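You operate a simulated robot arm through the tools that you are given. There is no shell and no other tool.

You run a simulated robot arm. Do the job below in one go: nothing can be reset, and whatever is moved stays where it is left.

JOB
File the slide on the slide light box in Box L-7, lid back on, and switch the light off.
Fine: slide flat in the box before the lid; leave the other box shut.

The check looks at the end state, three seconds after you hand in, the way a careful person would. Anything else that was tipped, shoved, dropped, spilled or broken makes it a failure. Lids that push on must go on centred and level and be pressed home; caps that screw on are set level and turned clockwise until they are tight.

ROBOT AND FRAMES
A 7-joint arm with a two-finger parallel gripper, fixed in place. Base frame: the origin is at the foot of the arm, x ahead of it, y to its left, z up; the work surface is at about z = 800. Units: mm, degrees, N and s.
With the tool pointing down near the work surface it reaches from about 300 to 720 mm from the base axis. Its first joint turns from -166.0 to 166.0 degrees. Payload 3.43 kg.
The TCP is the grasp point between the finger pads, 34 mm short of the fingertips. In the tool frame z runs along the fingers and y along their closing line. The gripper opens to 128 mm. The fingers are 24 mm wide and 12 mm thick; the gripper's body (48 by 130 mm) begins 96 mm behind the TCP.
Orientation is told as [roll, pitch, yaw] about the base's x, y, z axes, in that order, counted from this pose: with the fingers straight down and closing along the base's y, the tool's x points along the base's -x, its y along +y and its z along -z.

CONTROLS
- The arm moves only by the tool nudge_tool. Its argument "increments" is one flat list of numbers, 6 for each row, row after row: the shift along the tool's x, y, z in mm, then the turn, a rotation vector about the tool's x, y, z in degrees. In form: [dx, dy, dz, wx, wy, wz, dx, dy, dz, wx, wy, wz, ...]. A call has 1 to 20 rows; each row is the pose to reach, as a shift and turn from the pose commanded when the call began, along the tool's axes at that moment. "gripper" is the opening in per cent of the stroke, from 0 (shut) to 100 (fully open), set as the call begins (left out, the last holds). A row lasts 0.2 s, in which the tool goes at most 50 mm and 8.6 degrees; a call with a longer step from one row to the next is refused whole, and so is a gripper value outside its range. A pose out of reach is approached as far as the arm can. The call stops where the force on the tool passes 40 N (or 10 N more than at its start, if that is more) or the arm is blocked; 0.2 s more then pass. Each finger travels about 108 mm/s and halts on what it meets, pressing with about 29 N; the grip force reading is that of the motor and also rises with nothing between the fingers. The clock runs only during rows and for 0.2 s after the last one: add rows that repeat a pose to give the fingers time. The reply holds the time, the measured pose of the TCP, the force on the tool along the base axes, the opening and the grip force, in the units named above and with some noise, with the torque about the TCP (base axes, N m) and any sound that the robot's microphone picked up.
- Cameras (640 x 400 px; columns grow to the right, rows downward): "scene" is fixed at [218.5, 648.9, 1378]; the picture's right is [-0.74, -0.68, 0.00], its down [-0.49, 0.54, -0.69] and it looks along [0.46, -0.50, -0.73] (base axes); focal length 376 px, centre (320, 200). "wrist" rides on the gripper at [76, -11, -160] in the tool frame; the picture's right is [0.15, 0.99, 0.00], its down [-0.88, 0.13, -0.46] and it looks along [-0.45, 0.07, 0.89] (tool axes); focal length 234 px, centre (320, 200). There is no depth. A picture from a camera that has moved, and an enlarged one, comes with that camera's place and axes in the base frame and with its lens.
- snapshot(camera): a new picture of that camera. No time passes.
- slide_trunk(by): slides the trunk up (or, below 0, down) by that many mm; the arm rides with it, the base frame stays. It gives what a move gives, with no picture.
- inspect(camera, box): a new picture of the part [left, top, right, bottom] of that camera's present view, enlarged. No time passes.
- finish_job(): hands the job in; it is judged then, once.

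Places have to be worked out from the pictures, the camera data and where the tool is seen. Open the gripper and draw the arm clear of the work before you hand the job in, unless the task says otherwise.

The tools are called after ">>>" as a command line: name --argument value ..., lists and objects as JSON in quotes. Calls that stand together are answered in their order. nudge_tool: Moves the arm, as the interface text tells. Its arguments: {"type":"object","properties":{"increments":{"type":"array","items":{"type":"number"}},"gripper":{"type":"number"}},"required":["increments"]} The other tools are called the same way: slide_trunk (by) slides the trunk up or down; snapshot (camera) takes a picture; inspect (camera, box) takes an enlarged picture of a part of a camera's view; finish_job () hands the job in.

At the start:

```text
time_s: 0.0
eef_pos: [266.6, 422.6, 1093.1]
orientation: [0.1, 0.0, 0.0]
force: [0.2, 0.1, 0.4]
torque: [0.0, 0.02, 0.0]
grip_width: 128.2
grasp_force: 0.1
trunk travel left (down, up): [-175.0, 149.0]
```

scene: 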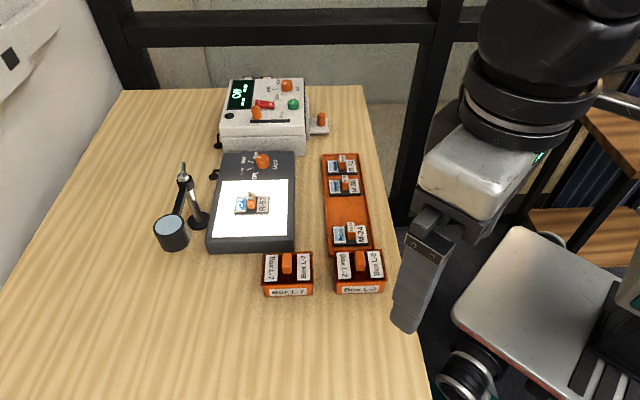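
wrist: 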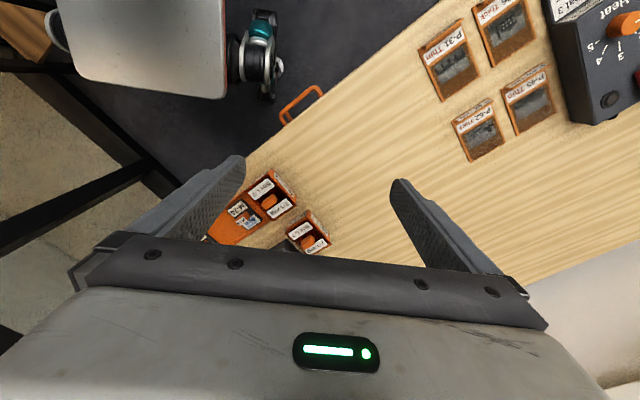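

I'll begin by looking closely at the light box, slide and boxes in the scene camera.

>>> inspect --camera "scene" --box '[200, 140, 320, 215]'

>>> inspect --camera "scene" --box '[240, 230, 400, 330]'

>>> inspect --camera "scene" --box '[200, 140, 400, 265]'

```text
5.33 times, centred on (260, 178) of scene
camera zoom: at [218.5, 648.9, 1378.0], right [-0.74, -0.68, 0.0], down [-0.49, 0.54, -0.69], along [0.46, -0.5, -0.73], focal length 2006 px, centre (640, 320)
```

zoom: 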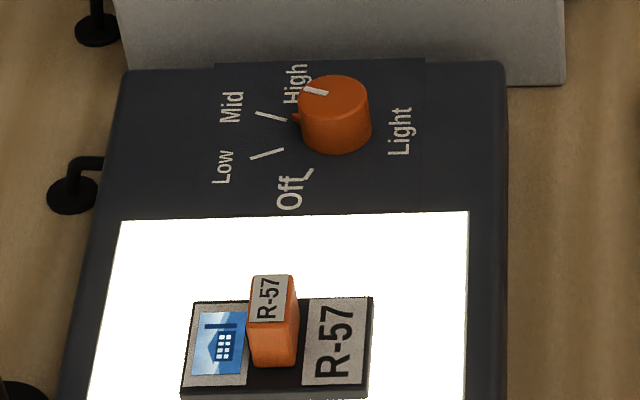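

```text
4.00 times, centred on (320, 280) of scene
camera zoom: at [218.5, 648.9, 1378.0], right [-0.74, -0.68, 0.0], down [-0.49, 0.54, -0.69], along [0.46, -0.5, -0.73], focal length 1504 px, centre (320, -120)
```

zoom: 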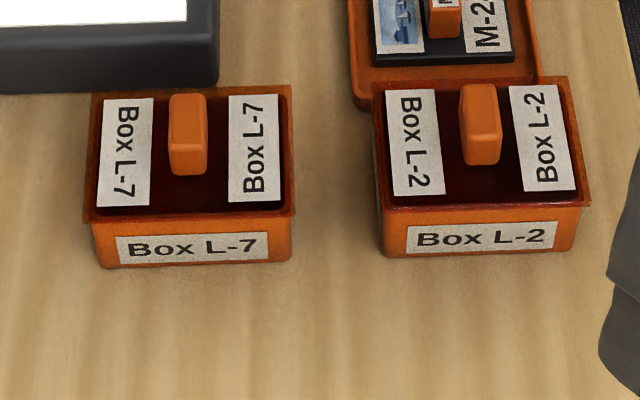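

```text
3.20 times, centred on (300, 202) of scene
camera zoom: at [218.5, 648.9, 1378.0], right [-0.74, -0.68, 0.0], down [-0.49, 0.54, -0.69], along [0.46, -0.5, -0.73], focal length 1204 px, centre (384, 192)
```

zoom: 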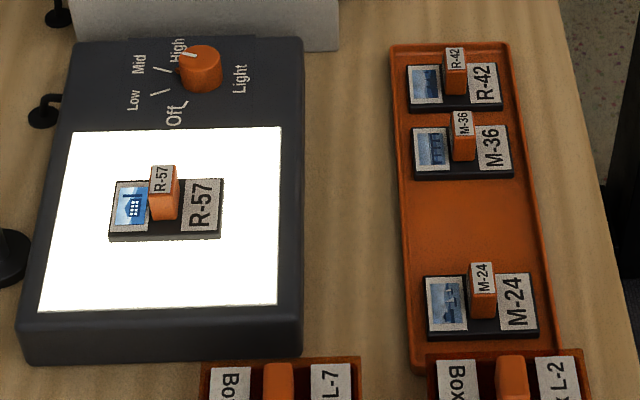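

The layout is rotated about 45° from the base axes: Box L-7's lid centre is near (494, 430, ~845), with the fin handle thin along (0.71, 0.71). I'll turn the tool to yaw -45 and move high above Box L-7 to look with the wrist camera.

>>> nudge_tool --increments '[-38, 1, 5, 0, 0, 7.5, -76, 2, 10, 0, 0, 15, -114, 4, 15, 0, 0, 22.5, -152, 5, 20, 0, 0, 30, -190, 6, 25, 0, 0, 37.5, -227, 7, 33, 0, 0, 45, -227, 7, 33, 0, 0, 45]'

>>> snapshot --camera "wrist"

>>> snapshot --camera "scene"

```text
time_s: 1.6
eef_pos: [495.0, 430.3, 1060.3]
orientation: [0.2, 0.1, -45.1]
force: [1.5, -0.6, 0.4]
torque: [-0.01, 0.01, 0.01]
grip_width: 128.1
grasp_force: 0.1
trunk travel left (down, up): [-175.0, 149.0]
```

```text
taken
camera wrist: at [433.0, 475.8, 1218.0], right [0.6, 0.8, 0.0], down [0.71, -0.53, 0.46], along [0.36, -0.27, -0.89], focal length 234 px, centre (320, 200)
```

wrist: 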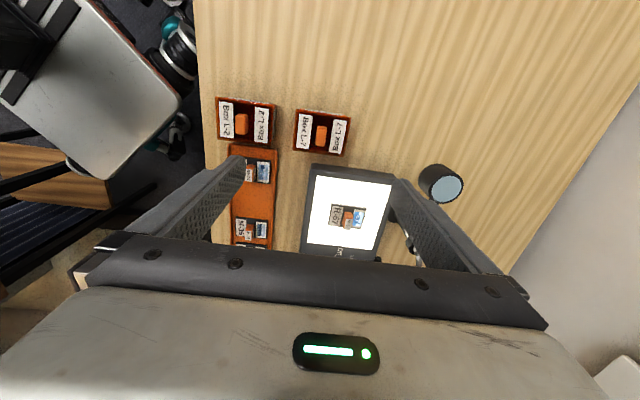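

```text
taken
```

scene: 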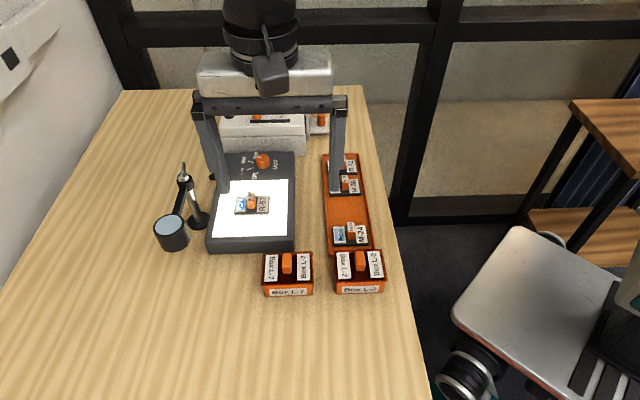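

The wrist view shows Box L-7's handle almost exactly below the TCP. I'll enlarge this area for precise measurements.

>>> inspect --camera "wrist" --box '[280, 95, 376, 165]'

>>> inspect --camera "wrist" --box '[290, 155, 410, 265]'

>>> inspect --camera "scene" --box '[255, 240, 325, 305]'

```text
5.71 times, centred on (328, 130) of wrist
camera zoom: at [433.0, 475.8, 1218.0], right [0.6, 0.8, 0.0], down [0.71, -0.53, 0.46], along [0.36, -0.27, -0.89], focal length 1338 px, centre (274, 600)
```

zoom: 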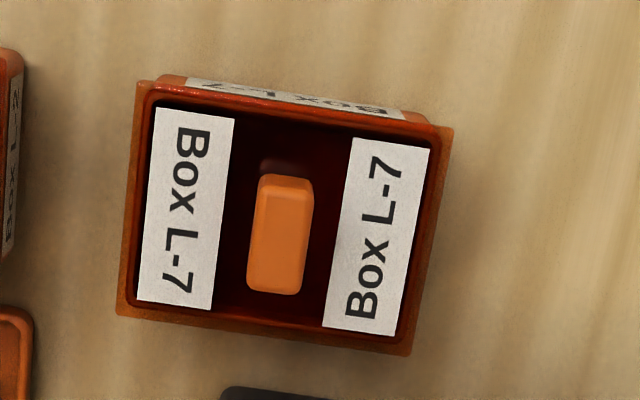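

```text
3.64 times, centred on (350, 210) of wrist
camera zoom: at [433.0, 475.8, 1218.0], right [0.6, 0.8, 0.0], down [0.71, -0.53, 0.46], along [0.36, -0.27, -0.89], focal length 852 px, centre (211, 164)
```

zoom: 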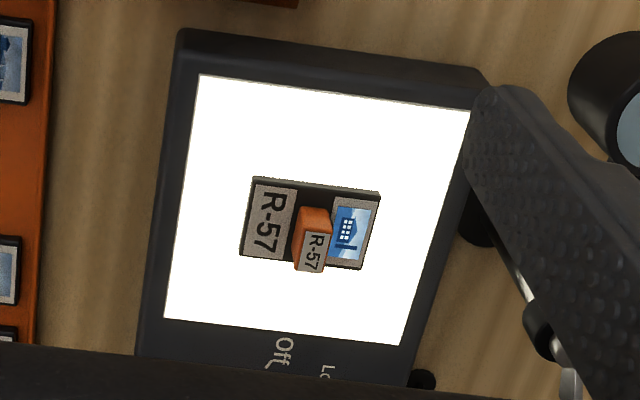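

```text
6.15 times, centred on (290, 272) of scene
camera zoom: at [218.5, 648.9, 1378.0], right [-0.74, -0.68, 0.0], down [-0.49, 0.54, -0.69], along [0.46, -0.5, -0.73], focal length 2315 px, centre (505, -246)
```

zoom: 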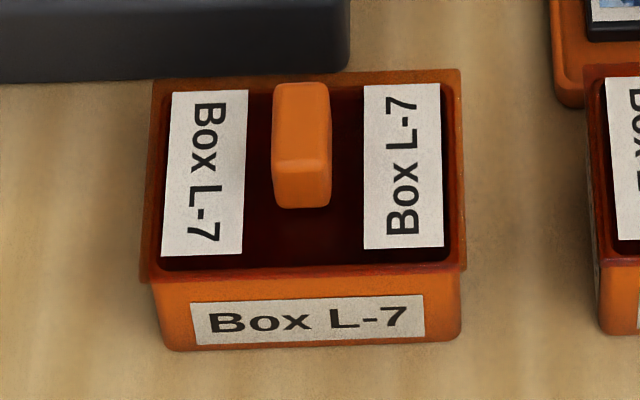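

The handle is right under the TCP (about (496, 431), top z≈868). Before handling things I'll check reach over the light box, moving at a safe height toward the slide at about (645, 378).

>>> nudge_tool --increments '[-35, 18, 10, 0, 0, 0, -70, 36, 20, 0, 0, 0, -105, 54, 30, 0, 0, 0, -141, 72, 40, 0, 0, 0, -141, 72, 40, 0, 0, 0]'

>>> snapshot --camera "wrist"

>>> inspect --camera "scene" --box '[195, 225, 305, 260]'

```text
time_s: 2.8
eef_pos: [615.6, 362.7, 1012.7]
orientation: [-0.1, 0.0, -45.0]
force: [0.7, 0.6, -0.1]
torque: [-0.01, 0.05, 0.01]
grip_width: 127.8
grasp_force: 0.0
out of reach, approached as far as the arm can: row 3, 4, 5
trunk travel left (down, up): [-175.0, 149.0]
```

```text
taken
camera wrist: at [553.7, 408.5, 1170.3], right [0.6, 0.8, 0.0], down [0.71, -0.53, 0.46], along [0.36, -0.27, -0.89], focal length 234 px, centre (320, 200)
```

wrist: 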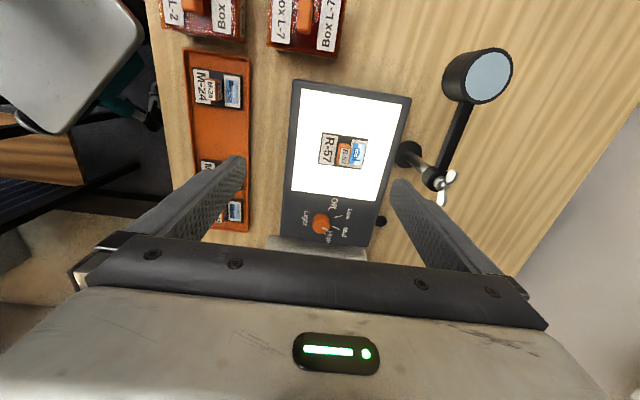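

```text
5.82 times, centred on (250, 242) of scene
camera zoom: at [218.5, 648.9, 1378.0], right [-0.74, -0.68, 0.0], down [-0.49, 0.54, -0.69], along [0.46, -0.5, -0.73], focal length 2188 px, centre (727, -47)
```

zoom: 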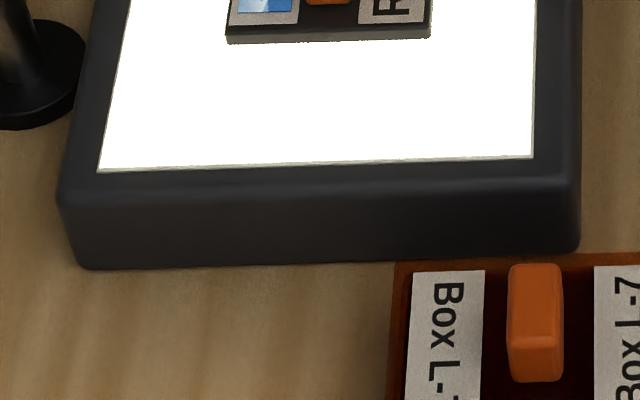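

The straight-down reach stopped at about 715 mm from the base axis at this height, while the slide (≈(648, 375)) is ~748 mm out. I'll raise the trunk somewhat to see whether reach improves.

>>> slide_trunk --by 100

>>> snapshot --camera "scene"

```text
time_s: 4.1
eef_pos: [613.9, 363.0, 1112.9]
orientation: [0.1, -0.1, -45.0]
force: [0.2, 0.6, 0.3]
torque: [0.0, -0.01, 0.0]
grip_width: 128.2
grasp_force: 0.1
trunk travel left (down, up): [-275.0, 49.0]
```

```text
taken
```

scene: 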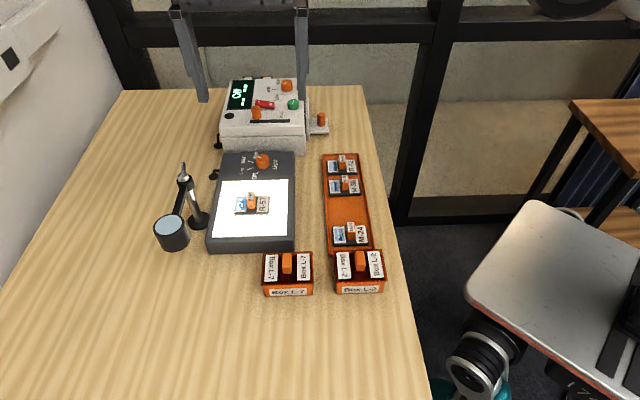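

Trunk raised 100 mm. Now I'll lower the tool again straight down and see where it ends up (also reveals how the commanded pose is kept).

>>> nudge_tool --increments '[0, 0, 40, 0, 0, 0, 0, 0, 80, 0, 0, 0, 0, 0, 120, 0, 0, 0, 0, 0, 120, 0, 0, 0]'

```text
time_s: 5.1
eef_pos: [625.7, 370.9, 993.3]
orientation: [-0.1, 0.0, -45.0]
force: [0.3, 0.0, 0.1]
torque: [0.01, 0.01, 0.0]
grip_width: 128.2
grasp_force: 0.0
out of reach, approached as far as the arm can: row 1, 2, 3, 4
trunk travel left (down, up): [-275.0, 49.0]
```

Max straight-down reach seems ≈728 mm. Let me look closely at the slide and knob from here for exact positions.

>>> snapshot --camera "wrist"

>>> inspect --camera "wrist" --box '[280, 100, 400, 180]'

>>> inspect --camera "wrist" --box '[270, 170, 390, 250]'

```text
taken
camera wrist: at [564.3, 416.6, 1151.1], right [0.6, 0.8, 0.0], down [0.72, -0.53, 0.46], along [0.36, -0.27, -0.89], focal length 234 px, centre (320, 200)
```

wrist: 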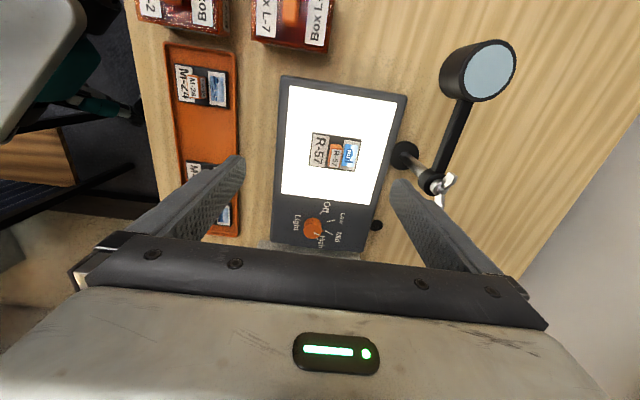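

```text
5.00 times, centred on (340, 140) of wrist
camera zoom: at [564.3, 416.6, 1151.1], right [0.6, 0.8, 0.0], down [0.72, -0.53, 0.46], along [0.36, -0.27, -0.89], focal length 1171 px, centre (220, 500)
```

zoom: 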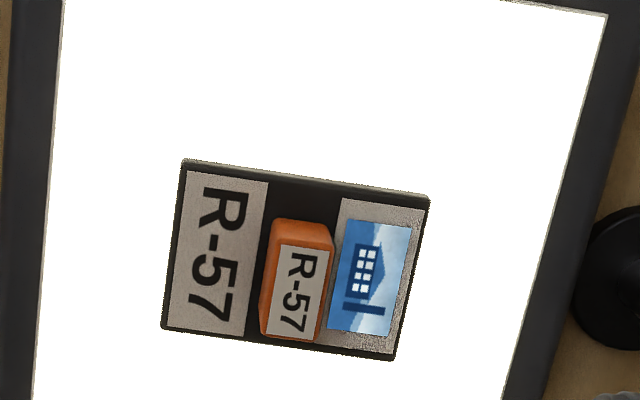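

```text
5.00 times, centred on (330, 210) of wrist
camera zoom: at [564.3, 416.6, 1151.1], right [0.6, 0.8, 0.0], down [0.72, -0.53, 0.46], along [0.36, -0.27, -0.89], focal length 1171 px, centre (270, 150)
```

zoom: 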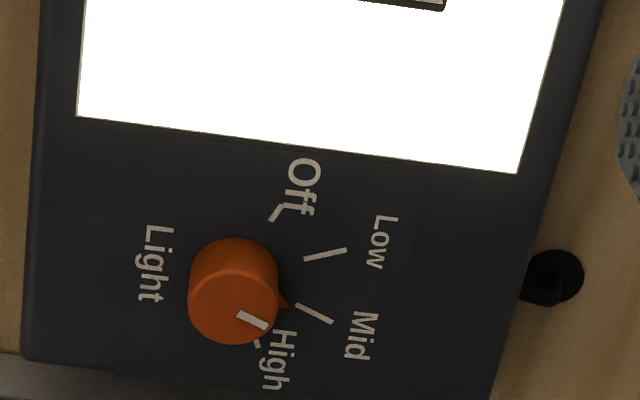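

The knob's pointer is at Mid (Off is two detents CCW from above, ≈90°). The slide and knob lie a little past straight-down reach so they'll need slight outward tilts; the lid is within reach. First the lid: move back above Box L-7 and lower to z≈950 with the gripper part-closed.

>>> nudge_tool --increments '[35, -17, 0, 0, 0, 0, 70, -34, 0, 0, 0, 0, 105, -51, 10, 0, 0, 0, 140.5, -68.5, 30, 0, 0, 0, 140.5, -68.5, 50, 0, 0, 0, 140.5, -68.5, 50, 0, 0, 0]' --gripper 40

>>> snapshot --camera "wrist"

>>> inspect --camera "wrist" --box '[240, 90, 400, 200]'

```text
time_s: 6.5
eef_pos: [542.3, 480.5, 943.6]
orientation: [-0.2, 0.1, -44.9]
force: [-0.3, 0.8, -0.2]
torque: [0.0, 0.01, -0.03]
grip_width: 51.0
grasp_force: 0.1
out of reach, approached as far as the arm can: row 1, 2, 3, 4, 5, 6
trunk travel left (down, up): [-275.0, 49.0]
```

```text
taken
camera wrist: at [481.5, 527.0, 1101.3], right [0.6, 0.8, 0.0], down [0.72, -0.53, 0.46], along [0.36, -0.27, -0.89], focal length 234 px, centre (320, 200)
```

wrist: 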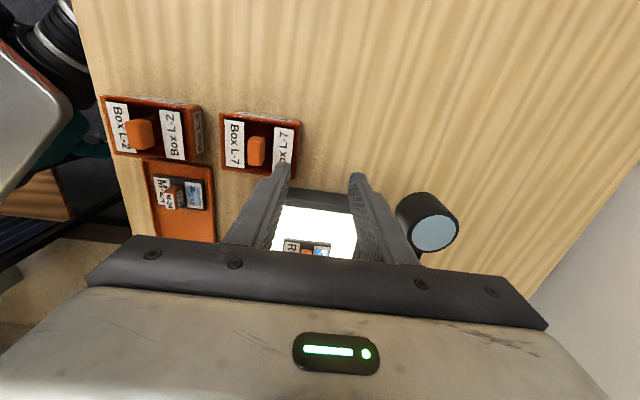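

```text
3.64 times, centred on (320, 145) of wrist
camera zoom: at [481.5, 527.0, 1101.3], right [0.6, 0.8, 0.0], down [0.72, -0.53, 0.46], along [0.36, -0.27, -0.89], focal length 852 px, centre (320, 400)
```

zoom: 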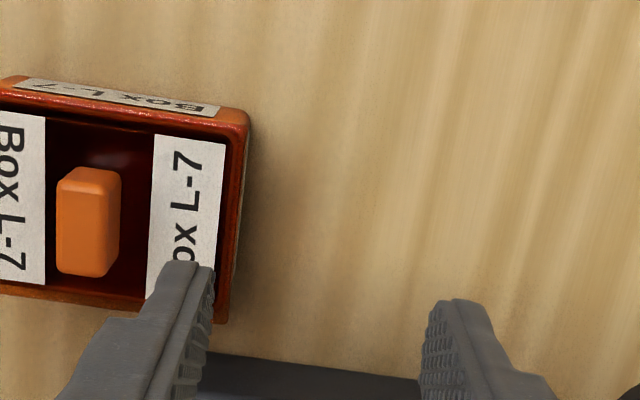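

The arm stopped at (542, 481) rather than my target and reports out of reach, so something other than simple radius limits it. I'll look at the scene.

>>> snapshot --camera "scene"

```text
taken
```

scene: 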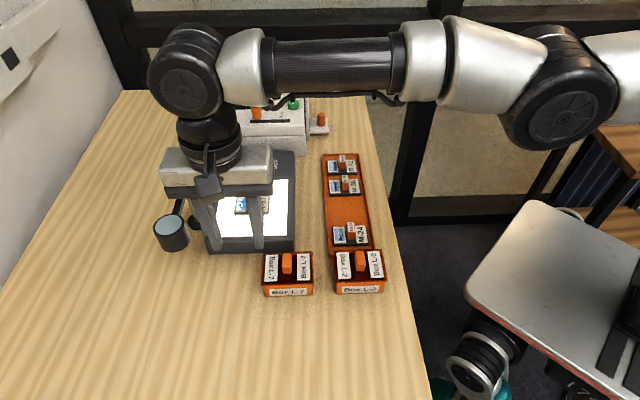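

The angle is right but the radius stayed at the limit, so the arm seems stuck at its straight-elbow singularity. I'll hold the same target for some rows and see if it settles inward.

>>> nudge_tool --increments '[0, 0, 0, 0, 0, 0, 0, 0, 0, 0, 0, 0, 0, 0, 0, 0, 0, 0]'

```text
time_s: 7.3
eef_pos: [542.2, 480.5, 943.9]
orientation: [-0.1, 0.0, -45.0]
force: [-0.4, 0.5, -0.1]
torque: [-0.01, 0.04, 0.01]
grip_width: 51.0
grasp_force: 0.2
trunk travel left (down, up): [-275.0, 49.0]
```

It now accepts this pose as its commanded pose, so commands are clipped to where it got. I'll try a small inward move (−tool y) combined with a lift to break out of the straight-arm configuration.

>>> nudge_tool --increments '[0, -10, -10, 0, 0, 0, 0, -20, -20, 0, 0, 0, 0, -30, -30, 0, 0, 0, 0, -40, -40, 0, 0, 0, 0, -40, -40, 0, 0, 0]'

```text
time_s: 8.5
eef_pos: [543.9, 480.2, 985.9]
orientation: [-0.2, 0.0, -45.0]
force: [-0.1, 0.7, -0.2]
torque: [-0.02, -0.02, 0.01]
grip_width: 51.4
grasp_force: 0.2
out of reach, approached as far as the arm can: row 1, 2, 3, 4, 5
trunk travel left (down, up): [-275.0, 49.0]
```

Radius is still ~725. Repeated inward commands may let the solver bend the elbow gradually; I'll hold an inward and upward target over many rows.

>>> nudge_tool --increments '[0, -45, -20, 0, 0, 0, 0, -90, -40, 0, 0, 0, 0, -120, -80, 0, 0, 0, 0, -150, -120, 0, 0, 0, 0, -150, -120, 0, 0, 0, 0, -150, -120, 0, 0, 0, 0, -150, -120, 0, 0, 0, 0, -150, -120, 0, 0, 0, 0, -150, -120, 0, 0, 0, 0, -150, -120, 0, 0, 0]'

>>> snapshot --camera "scene"

```text
time_s: 10.7
eef_pos: [532.1, 461.4, 1133.2]
orientation: [-0.1, 0.0, -45.0]
force: [-0.5, 0.2, 0.7]
torque: [-0.01, 0.01, 0.03]
grip_width: 51.0
grasp_force: 0.0
out of reach, approached as far as the arm can: row 1, 2, 3, 4, 5, 6, 7, 8, 9, 10
trunk travel left (down, up): [-275.0, 49.0]
```

```text
taken
```

scene: 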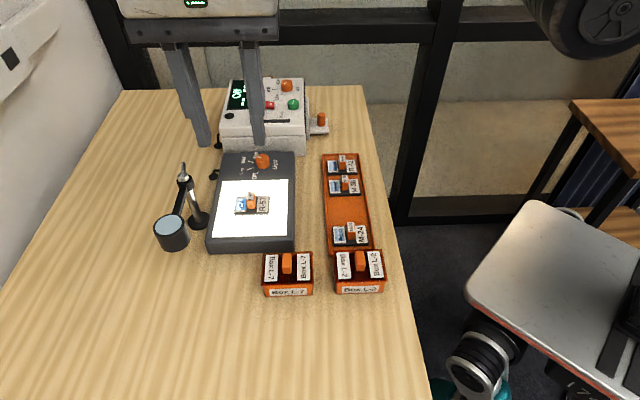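

Still nearly straight (radius 704). I'll try inward plus downward this time, which should favour bending the elbow upward; the space below is clear down to z≈1000 here.

>>> nudge_tool --increments '[0, -45, 20, 0, 0, 0, 0, -90, 40, 0, 0, 0, 0, -130, 60, 0, 0, 0, 0, -170, 60, 0, 0, 0, 0, -210, 60, 0, 0, 0, 0, -250, 60, 0, 0, 0, 0, -250, 60, 0, 0, 0, 0, -250, 60, 0, 0, 0, 0, -250, 60, 0, 0, 0]'

```text
time_s: 12.7
eef_pos: [539.1, 460.0, 1118.6]
orientation: [-0.1, 0.0, -45.0]
force: [0.6, -0.2, 0.4]
torque: [-0.01, 0.01, -0.04]
grip_width: 51.0
grasp_force: 0.0
out of reach, approached as far as the arm can: row 1, 2, 3, 4, 5, 6, 7, 8, 9
trunk travel left (down, up): [-275.0, 49.0]
```

Position alone doesn't break it. In this free space I'll tilt the tool inward (about tool x) while moving inward, so the wrist limit forces the elbow to bend.

>>> nudge_tool --increments '[0, -38, -5, 7.5, 0, 0, 0, -76, -10, 15, 0, 0, 0, -114, -15, 22.5, 0, 0, 0, -152, -20, 30, 0, 0, 0, -190, -25, 37.5, 0, 0, 0, -228, -30, 45, 0, 0, 0, -266, -35, 52.5, 0, 0, 0, -300, -40, 60, 0, 0, 0, -300, -40, 60, 0, 0]'

>>> snapshot --camera "scene"

```text
time_s: 14.7
eef_pos: [314.6, 260.1, 1172.3]
orientation: [-52.7, 2.2, -44.5]
force: [0.3, -1.0, 0.1]
torque: [0.06, -0.01, -0.03]
grip_width: 51.2
grasp_force: 0.0
out of reach, approached as far as the arm can: row 1, 2, 7, 8, 9
trunk travel left (down, up): [-275.0, 49.0]
```

```text
taken
```

scene: 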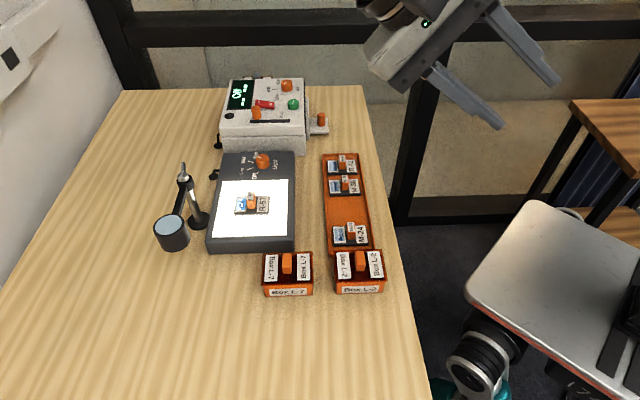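

The elbow is bent again (rows became reachable). Now I'll return the tool to vertical while moving to above Box L-7 at z≈1000.

>>> nudge_tool --increments '[-0.9, 36, -11.8, -6.6, -0.25, 0.1, -1.8, 72, -23.6, -13.2, -0.5, 0.2, -2.7, 108, -35.4, -19.8, -0.75, 0.4, -3.6, 144, -47.2, -26.4, -1, 0.5, -4.5, 180, -59, -33, -1.25, 0.6, -5.4, 216, -70.8, -39.6, -1.5, 0.7, -6.3, 252, -82.6, -46.2, -1.75, 0.9, -7.2, 288, -94.4, -52.7, -2, 1, -7.2, 288, -94.4, -52.7, -2, 1]'

>>> snapshot --camera "scene"

>>> snapshot --camera "wrist"

```text
time_s: 16.7
eef_pos: [490.7, 440.3, 998.7]
orientation: [0.0, 0.0, -44.4]
force: [-0.5, 0.4, -0.1]
torque: [-0.04, 0.01, 0.03]
grip_width: 51.1
grasp_force: 0.1
trunk travel left (down, up): [-275.0, 49.0]
```

```text
taken
```

scene: 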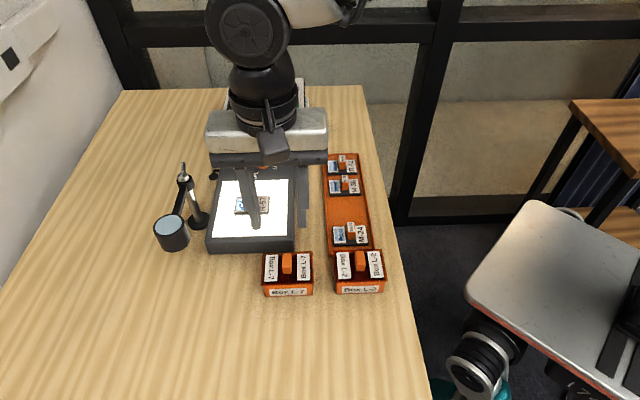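

```text
taken
camera wrist: at [428.6, 484.9, 1156.8], right [0.59, 0.81, 0.0], down [0.72, -0.52, 0.46], along [0.37, -0.27, -0.89], focal length 234 px, centre (320, 200)
```

wrist: 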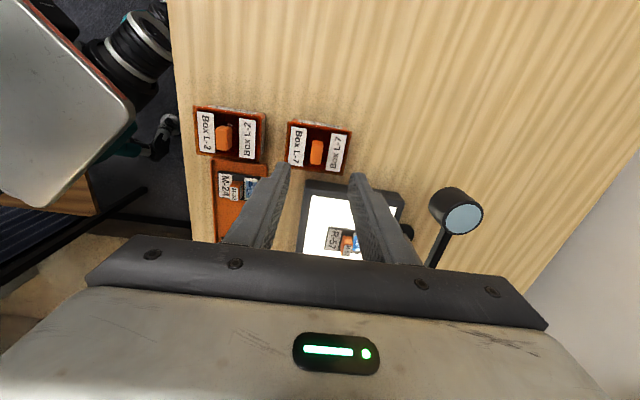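

Now it's free and vertical at (490.7, 440.3, 998.7). Let me measure Box L-7 closely from here.

>>> inspect --camera "wrist" --box '[270, 100, 370, 180]'

>>> inspect --camera "scene" --box '[250, 235, 400, 310]'

```text
5.00 times, centred on (320, 140) of wrist
camera zoom: at [428.6, 484.9, 1156.8], right [0.59, 0.81, 0.0], down [0.72, -0.52, 0.46], along [0.37, -0.27, -0.89], focal length 1171 px, centre (320, 500)
```

zoom: 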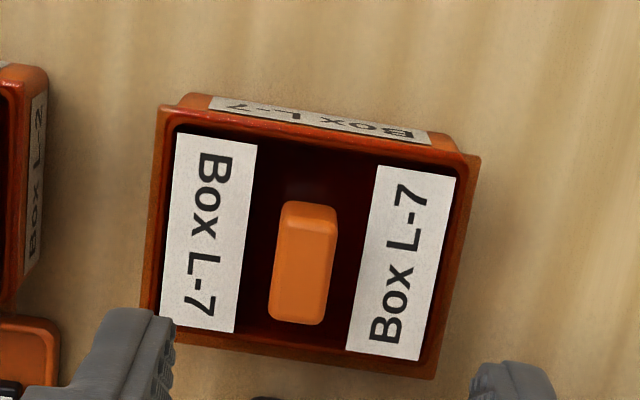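

```text
4.27 times, centred on (325, 272) of scene
camera zoom: at [218.5, 648.9, 1378.0], right [-0.74, -0.68, 0.0], down [-0.49, 0.54, -0.69], along [0.46, -0.5, -0.73], focal length 1605 px, centre (299, -109)
```

zoom: 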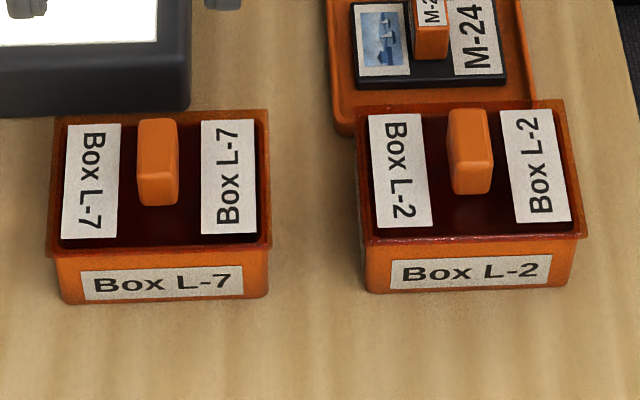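

Handle centre estimated at (494.7, 432.4). I'll align over it, fix yaw to −45 and descend to z≈930 (fingertips at 896, still above the handle) for a check.

>>> nudge_tool --increments '[-8.4, -2.9, 20, 0, 0, 0.6, -8.4, -2.9, 45, 0, 0, 0.6, -8.4, -2.9, 68, 0, 0, 0.6, -8.4, -2.9, 68, 0, 0, 0.6]'

>>> inspect --camera "wrist" --box '[240, 90, 400, 200]'

>>> inspect --camera "scene" --box '[220, 200, 380, 310]'

```text
time_s: 17.7
eef_pos: [494.1, 432.8, 931.5]
orientation: [0.1, 0.0, -44.9]
force: [-0.2, 0.3, -0.5]
torque: [0.03, 0.02, 0.01]
grip_width: 51.1
grasp_force: 0.0
trunk travel left (down, up): [-275.0, 49.0]
```

```text
3.64 times, centred on (320, 145) of wrist
camera zoom: at [433.3, 478.2, 1088.6], right [0.6, 0.8, 0.0], down [0.71, -0.53, 0.46], along [0.37, -0.27, -0.89], focal length 852 px, centre (320, 400)
```

zoom: 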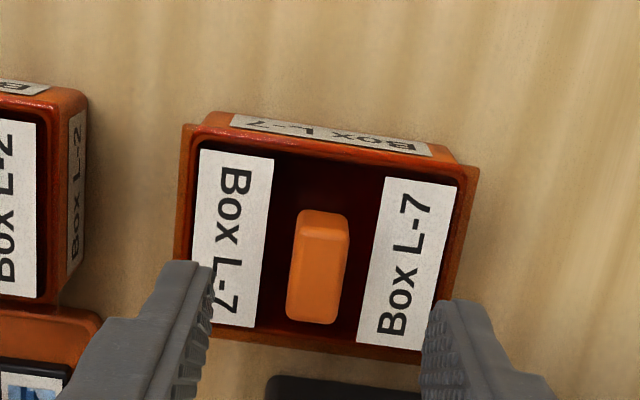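

```text
3.64 times, centred on (300, 255) of scene
camera zoom: at [218.5, 648.9, 1378.0], right [-0.74, -0.68, 0.0], down [-0.49, 0.54, -0.69], along [0.46, -0.5, -0.73], focal length 1368 px, centre (393, 0)
```

zoom: 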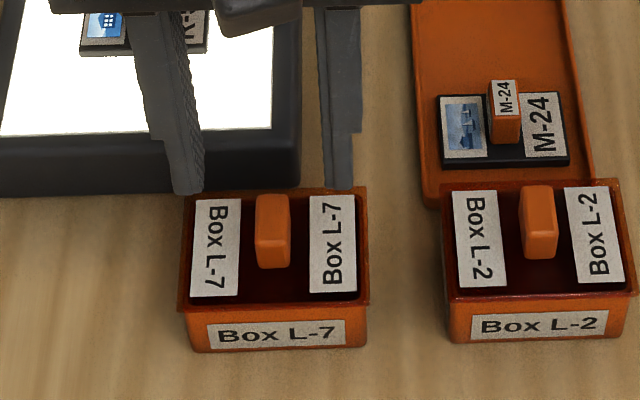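

The TCP axis is within ~1 mm of the handle centre. I'll narrow the opening to ~31 mm, descend to TCP z≈886, then close on the handle.

>>> nudge_tool --increments '[0, 0, 0, 0, 0, 0, 0, 0, 15, 0, 0, 0, 0, 0, 30, 0, 0, 0, 0, 0, 45, 0, 0, 0, 0, 0, 45, 0, 0, 0]' --gripper 24

>>> inspect --camera "scene" --box '[240, 230, 340, 300]'

>>> inspect --camera "wrist" --box '[240, 90, 400, 200]'

```text
time_s: 18.9
eef_pos: [493.8, 431.7, 884.8]
orientation: [0.0, 0.1, -45.1]
force: [0.3, 0.6, -0.2]
torque: [0.03, -0.01, -0.01]
grip_width: 30.5
grasp_force: 0.3
trunk travel left (down, up): [-275.0, 49.0]
```

```text
5.71 times, centred on (290, 265) of scene
camera zoom: at [218.5, 648.9, 1378.0], right [-0.74, -0.68, 0.0], down [-0.49, 0.54, -0.69], along [0.46, -0.5, -0.73], focal length 2149 px, centre (491, -171)
```

zoom: 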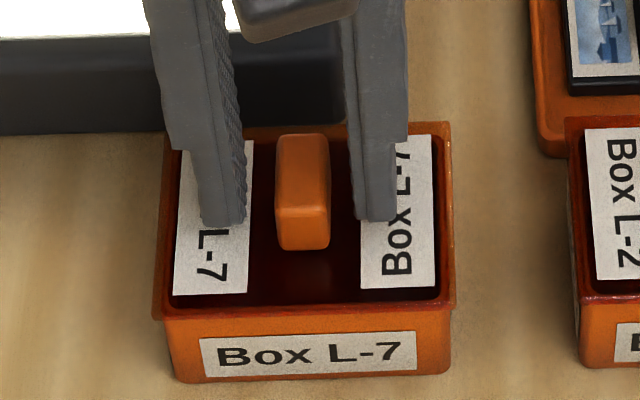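

```text
3.64 times, centred on (320, 145) of wrist
camera zoom: at [433.3, 478.2, 1043.3], right [0.6, 0.8, 0.0], down [0.71, -0.53, 0.46], along [0.37, -0.27, -0.89], focal length 852 px, centre (320, 400)
```

zoom: 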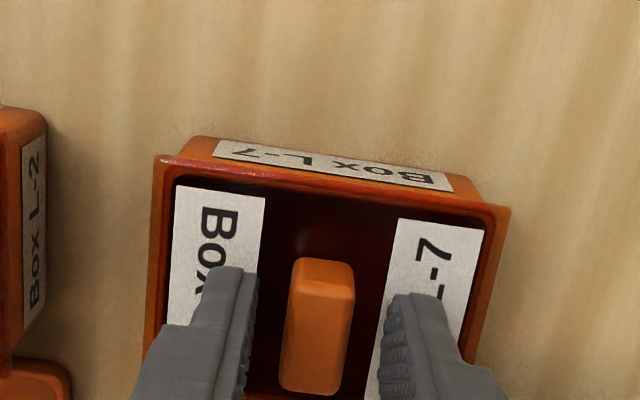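

Fingers straddle the handle well. Closing on it.

>>> nudge_tool --increments '[0, 0, 0, 0, 0, 0, 0, 0, 0, 0, 0, 0, 0, 0, 0, 0, 0, 0]' --gripper 0

```text
time_s: 19.7
eef_pos: [495.2, 432.5, 885.8]
orientation: [0.0, -0.1, -44.9]
force: [0.2, 0.3, 0.3]
torque: [0.01, 0.0, 0.0]
grip_width: 13.9
grasp_force: 29.3
trunk travel left (down, up): [-275.0, 49.0]
```

Gripped the 14 mm handle at 29 N. Lifting straight up slowly.

>>> nudge_tool --increments '[0, 0, -4, 0, 0, 0, 0, 0, -8, 0, 0, 0, 0, 0, -14, 0, 0, 0, 0, 0, -20, 0, 0, 0, 0, 0, -20, 0, 0, 0]'

>>> inspect --camera "scene" --box '[240, 210, 360, 300]'

```text
time_s: 20.9
eef_pos: [494.7, 431.5, 906.5]
orientation: [0.0, -0.1, -45.0]
force: [0.1, 0.7, -0.8]
torque: [-0.02, 0.01, 0.0]
grip_width: 13.9
grasp_force: 28.4
trunk travel left (down, up): [-275.0, 49.0]
```

```text
4.44 times, centred on (300, 255) of scene
camera zoom: at [218.5, 648.9, 1378.0], right [-0.74, -0.68, 0.0], down [-0.49, 0.54, -0.69], along [0.46, -0.5, -0.73], focal length 1672 px, centre (409, -44)
```

zoom: 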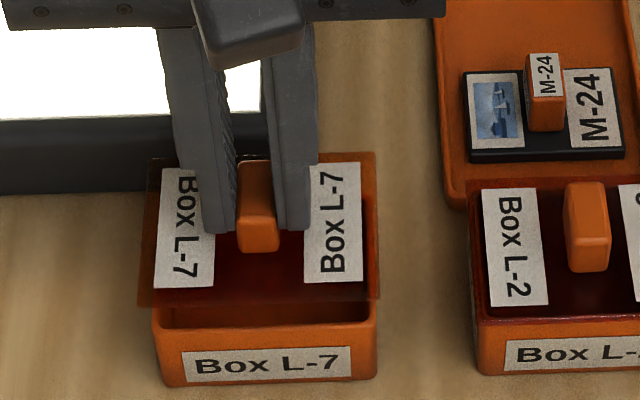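

The lid is up (translucent plate). Lifting further to see its underside and the box interior.

>>> nudge_tool --increments '[0, 0, -30, 0, 0, 0, 0, 0, -60, 0, 0, 0, 0, 0, -90, 0, 0, 0, 0, 0, -90, 0, 0, 0]'

>>> inspect --camera "scene" --box '[220, 180, 380, 310]'

>>> snapshot --camera "wrist"

```text
time_s: 21.9
eef_pos: [494.3, 433.2, 996.3]
orientation: [-0.1, 0.0, -44.9]
force: [0.5, -0.3, 0.0]
torque: [0.01, 0.01, 0.05]
grip_width: 13.7
grasp_force: 28.8
trunk travel left (down, up): [-275.0, 49.0]
```

```text
3.08 times, centred on (300, 245) of scene
camera zoom: at [218.5, 648.9, 1378.0], right [-0.74, -0.68, 0.0], down [-0.49, 0.54, -0.69], along [0.46, -0.5, -0.73], focal length 1157 px, centre (382, 62)
```

zoom: 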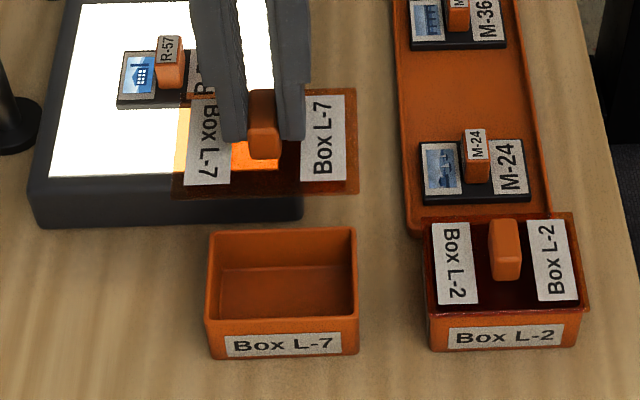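

```text
taken
camera wrist: at [432.6, 478.1, 1153.6], right [0.6, 0.8, 0.0], down [0.71, -0.53, 0.46], along [0.37, -0.27, -0.89], focal length 234 px, centre (320, 200)
```

wrist: 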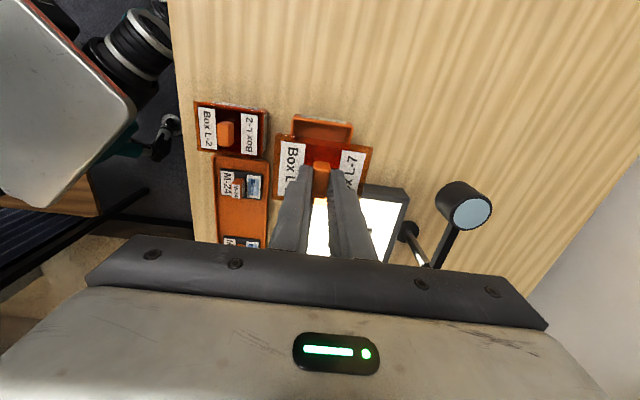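

Box L-7 is empty and open. Now I'll carry the lid along +tool x by 118 mm to free table in front of the box, around (411, 517), and descend to near the table.

>>> nudge_tool --increments '[30, 0, 0, 0, 0, 0, 60, 0, 0, 0, 0, 0, 90, 0, 0, 0, 0, 0, 118, 0, 0, 0, 0, 0, 118, 0, 40, 0, 0, 0, 118, 0, 80, 0, 0, 0, 118, 0, 110, 0, 0, 0, 118, 0, 130, 0, 0, 0, 118, 0, 130, 0, 0, 0]'

>>> inspect --camera "scene" --box '[200, 220, 400, 370]'

```text
time_s: 23.9
eef_pos: [410.7, 516.7, 866.8]
orientation: [0.0, -0.1, -45.0]
force: [0.4, -0.5, -0.1]
torque: [0.02, -0.01, 0.02]
grip_width: 13.5
grasp_force: 28.9
trunk travel left (down, up): [-275.0, 49.0]
```

```text
2.67 times, centred on (300, 295) of scene
camera zoom: at [218.5, 648.9, 1378.0], right [-0.74, -0.68, 0.0], down [-0.49, 0.54, -0.69], along [0.46, -0.5, -0.73], focal length 1003 px, centre (373, -53)
```

zoom: 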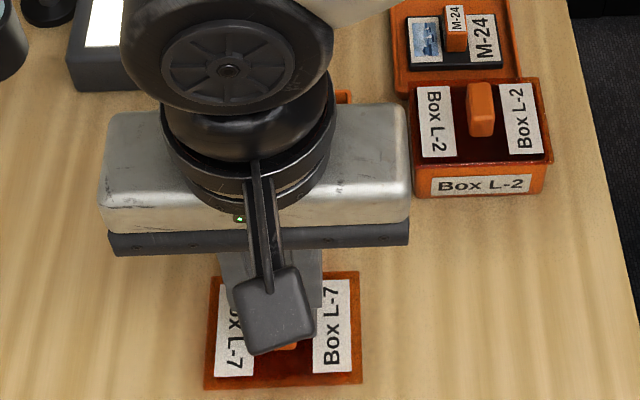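

Lid is over clear table. Lowering to just above contact.

>>> nudge_tool --increments '[0, 0, 8, 0, 0, 0, 0, 0, 14, 0, 0, 0, 0, 0, 16, 0, 0, 0, 0, 0, 18, 0, 0, 0, 0, 0, 18, 0, 0, 0]'

>>> inspect --camera "scene" --box '[250, 300, 350, 380]'

>>> inspect --camera "wrist" --box '[240, 90, 400, 220]'

```text
time_s: 25.1
eef_pos: [409.9, 516.3, 851.9]
orientation: [0.2, 0.0, -44.9]
force: [-3.2, -1.6, 21.1]
torque: [-0.15, 0.07, -0.02]
grip_width: 13.8
grasp_force: 29.2
trunk travel left (down, up): [-275.0, 49.0]
```

```text
5.00 times, centred on (300, 340) of scene
camera zoom: at [218.5, 648.9, 1378.0], right [-0.74, -0.68, 0.0], down [-0.49, 0.54, -0.69], along [0.46, -0.5, -0.73], focal length 1881 px, centre (420, -500)
```

zoom: 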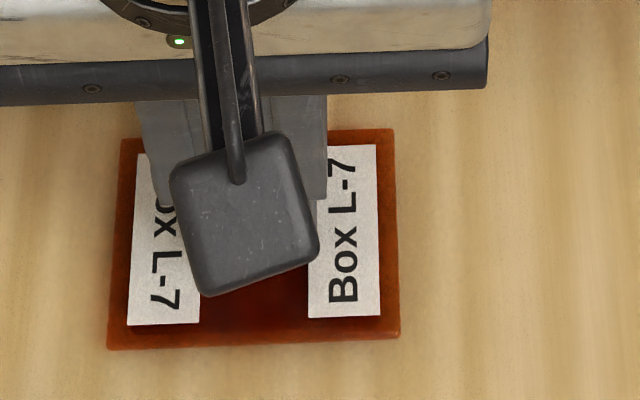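

```text
3.08 times, centred on (320, 155) of wrist
camera zoom: at [348.9, 561.1, 1009.0], right [0.6, 0.8, 0.0], down [0.71, -0.53, 0.46], along [0.37, -0.27, -0.89], focal length 720 px, centre (320, 338)
```

zoom: 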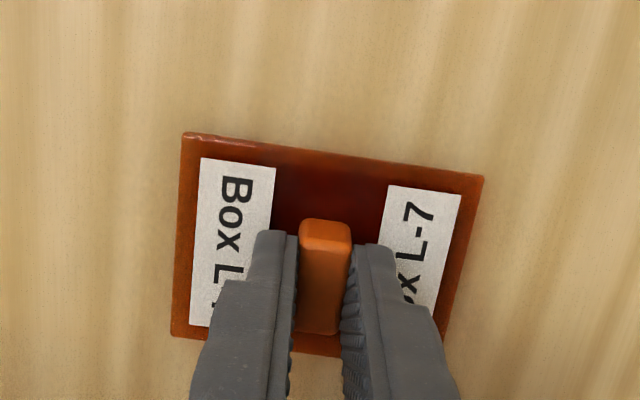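

Contact with the table (21 N at z≈852). I'll ease up 2.5 mm to unload, then open the fingers.

>>> nudge_tool --increments '[0, 0, -2.5, 0, 0, 0, 0, 0, -2.5, 0, 0, 0]'

>>> nudge_tool --increments '[0, 0, 0, 0, 0, 0, 0, 0, 0, 0, 0, 0]' --gripper 26

```text
time_s: 25.7
eef_pos: [411.1, 515.5, 849.9]
orientation: [0.1, 0.0, -45.0]
force: [0.8, 2.7, 14.4]
torque: [0.08, -0.05, 0.04]
grip_width: 13.6
grasp_force: 29.5
trunk travel left (down, up): [-275.0, 49.0]
```

```text
time_s: 26.3
eef_pos: [410.5, 516.1, 850.1]
orientation: [-0.1, 0.0, -45.0]
force: [0.6, 0.2, 0.2]
torque: [0.0, 0.0, 0.0]
grip_width: 33.4
grasp_force: 0.0
trunk travel left (down, up): [-275.0, 49.0]
```

Lid released flat on the table. Raising, then I'll look at it and at the box interior.

>>> nudge_tool --increments '[0, 0, -25, 0, 0, 0, 0, 0, -50, 0, 0, 0, 0, 0, -95, 0, 0, 0, 0, 0, -140, 0, 0, 0, -40, 0, -150, 0, 0, 0, -80, 0, -150, 0, 0, 0, -100, 0, -150, 0, 0, 0, -100, 0, -150, 0, 0, 0]'

>>> inspect --camera "wrist" --box '[240, 60, 400, 180]'

>>> inspect --camera "scene" --box '[240, 230, 400, 370]'

```text
time_s: 28.1
eef_pos: [481.3, 444.6, 999.6]
orientation: [0.0, 0.1, -45.1]
force: [-0.5, -0.4, -0.5]
torque: [0.02, 0.0, 0.01]
grip_width: 33.5
grasp_force: 0.1
trunk travel left (down, up): [-275.0, 49.0]
```

```text
3.33 times, centred on (320, 120) of wrist
camera zoom: at [420.3, 490.2, 1158.1], right [0.6, 0.8, 0.0], down [0.71, -0.53, 0.46], along [0.37, -0.27, -0.89], focal length 781 px, centre (320, 467)
```

zoom: 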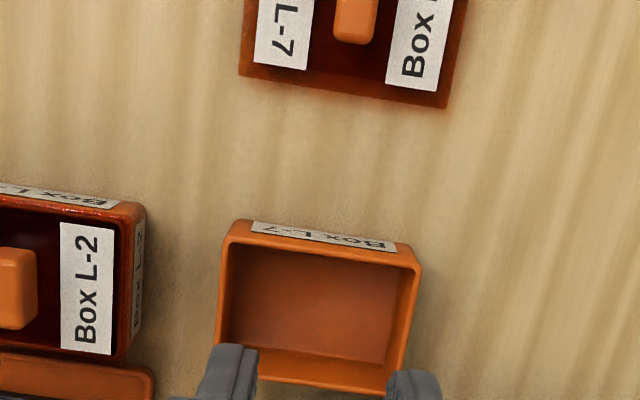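

```text
2.86 times, centred on (320, 300) of scene
camera zoom: at [218.5, 648.9, 1378.0], right [-0.74, -0.68, 0.0], down [-0.49, 0.54, -0.69], along [0.46, -0.5, -0.73], focal length 1075 px, centre (320, -86)
```

zoom: 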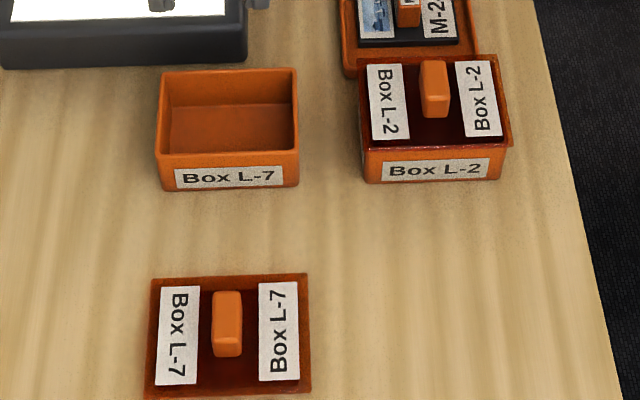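

Box inner opening is roughly 74×49 mm, so the slide (≈62×42) fits in its present orientation, but the final placement needs fingers closing along the long side (yaw −45). At the slide itself I need an outward tilt, so I'll pick it with yaw +45 first and set it down on the near table for regripping. First raise and turn to yaw +45.

>>> nudge_tool --increments '[0, 0, -20, 0, 0, -7.5, 0, 0, -40, 0, 0, -15, 0, 0, -60, 0, 0, -22.5, 0, 0, -80, 0, 0, -30, 0, 0, -80, 0, 0, -37.5, 0, 0, -80, 0, 0, -45, 0, 0, -80, 0, 0, -52.5, 0, 0, -80, 0, 0, -60, 0, 0, -80, 0, 0, -67.5, 0, 0, -80, 0, 0, -75, 0, 0, -80, 0, 0, -82.5, 0, 0, -80, 0, 0, -90, 0, 0, -80, 0, 0, -90]'

>>> snapshot --camera "scene"

```text
time_s: 30.9
eef_pos: [482.5, 444.4, 1081.2]
orientation: [0.0, 0.1, 45.1]
force: [0.8, 0.2, -0.6]
torque: [-0.01, 0.0, 0.03]
grip_width: 33.4
grasp_force: 0.0
trunk travel left (down, up): [-275.0, 49.0]
```

```text
taken
```

scene: 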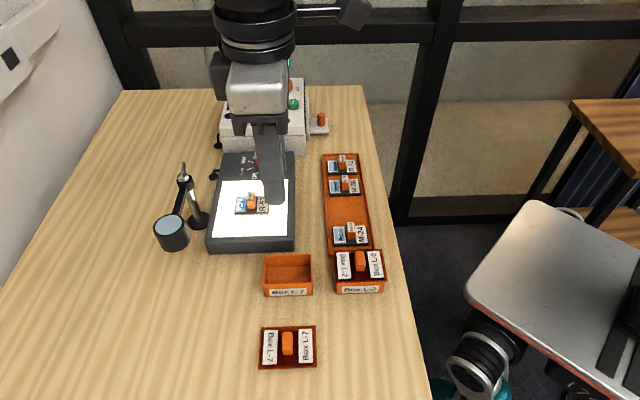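

Yaw +45 works. Now lower the trunk back by 100 (TCP to ≈981, still well clear) to centre the reach at slide height.

>>> slide_trunk --by -100

```text
time_s: 32.3
eef_pos: [482.0, 445.1, 981.2]
orientation: [-0.1, 0.0, 45.0]
force: [0.2, -0.2, 0.4]
torque: [0.01, 0.02, 0.0]
grip_width: 33.5
grasp_force: 0.0
trunk travel left (down, up): [-175.0, 149.0]
```

Now tilt 12° outward about the closing axis and move toward the slide at a safe height (z≈970).

>>> nudge_tool --increments '[-9.4, -32.3, 3, 0, -3, 0, -18.8, -64.7, 6, 0, -6, 0, -28.1, -97, 9, 0, -9, 0, -37.5, -129.4, 11, 0, -12, 0, -37.5, -129.4, 11, 0, -12, 0]'

>>> snapshot --camera "wrist"

>>> snapshot --camera "scene"

```text
time_s: 33.5
eef_pos: [600.4, 381.1, 969.3]
orientation: [0.0, -12.0, 45.0]
force: [0.8, 0.3, -0.7]
torque: [0.02, 0.03, 0.01]
grip_width: 33.5
grasp_force: 0.1
trunk travel left (down, up): [-175.0, 149.0]
```

```text
taken
camera wrist: at [532.5, 296.5, 1108.8], right [-0.8, 0.6, -0.03], down [0.45, 0.63, 0.63], along [0.4, 0.49, -0.78], focal length 234 px, centre (320, 200)
```

wrist: 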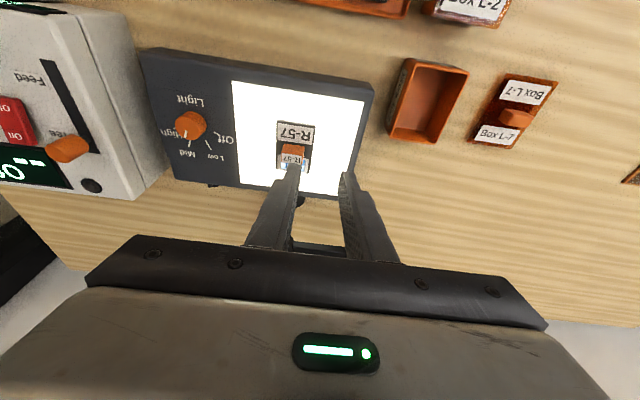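

```text
taken
```

scene: 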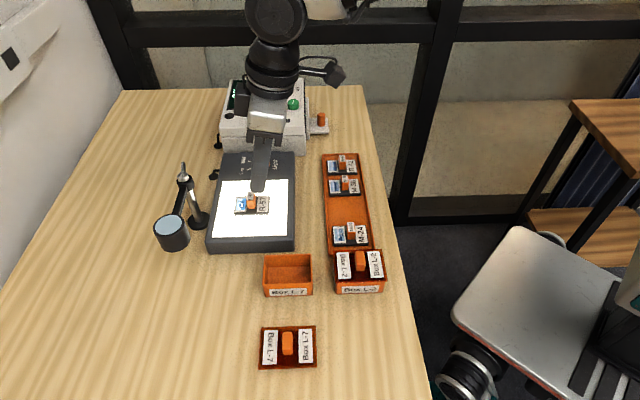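

Tilt is as intended. Let me zoom onto the slide to refine its handle's position.

>>> inspect --camera "wrist" --box '[250, 100, 370, 190]'

>>> inspect --camera "scene" --box '[220, 160, 300, 225]'

```text
4.44 times, centred on (310, 145) of wrist
camera zoom: at [532.5, 296.5, 1108.8], right [-0.8, 0.6, -0.03], down [0.45, 0.63, 0.63], along [0.4, 0.49, -0.78], focal length 1041 px, centre (364, 444)
```

zoom: 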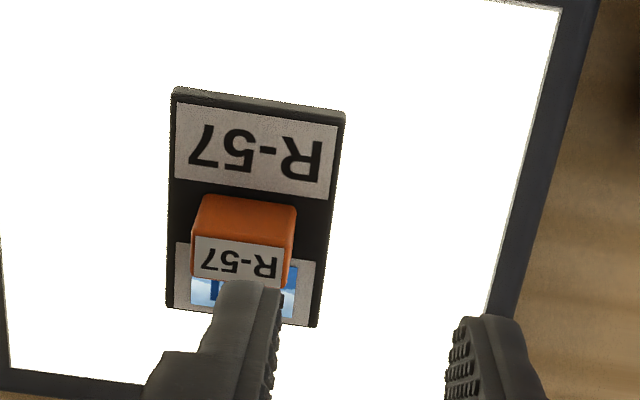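

```text
6.15 times, centred on (260, 192) of scene
camera zoom: at [218.5, 648.9, 1378.0], right [-0.74, -0.68, 0.0], down [-0.49, 0.54, -0.69], along [0.46, -0.5, -0.73], focal length 2315 px, centre (689, 246)
```

zoom: 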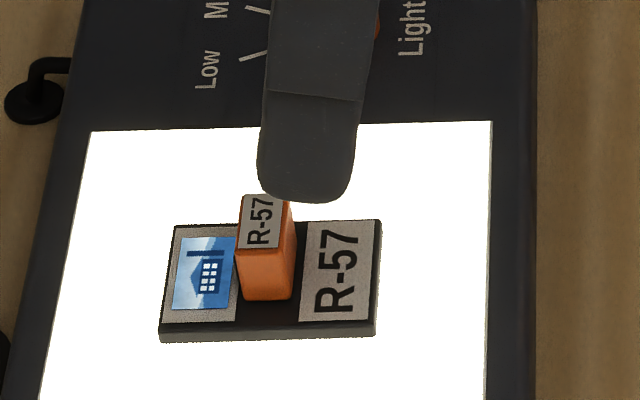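

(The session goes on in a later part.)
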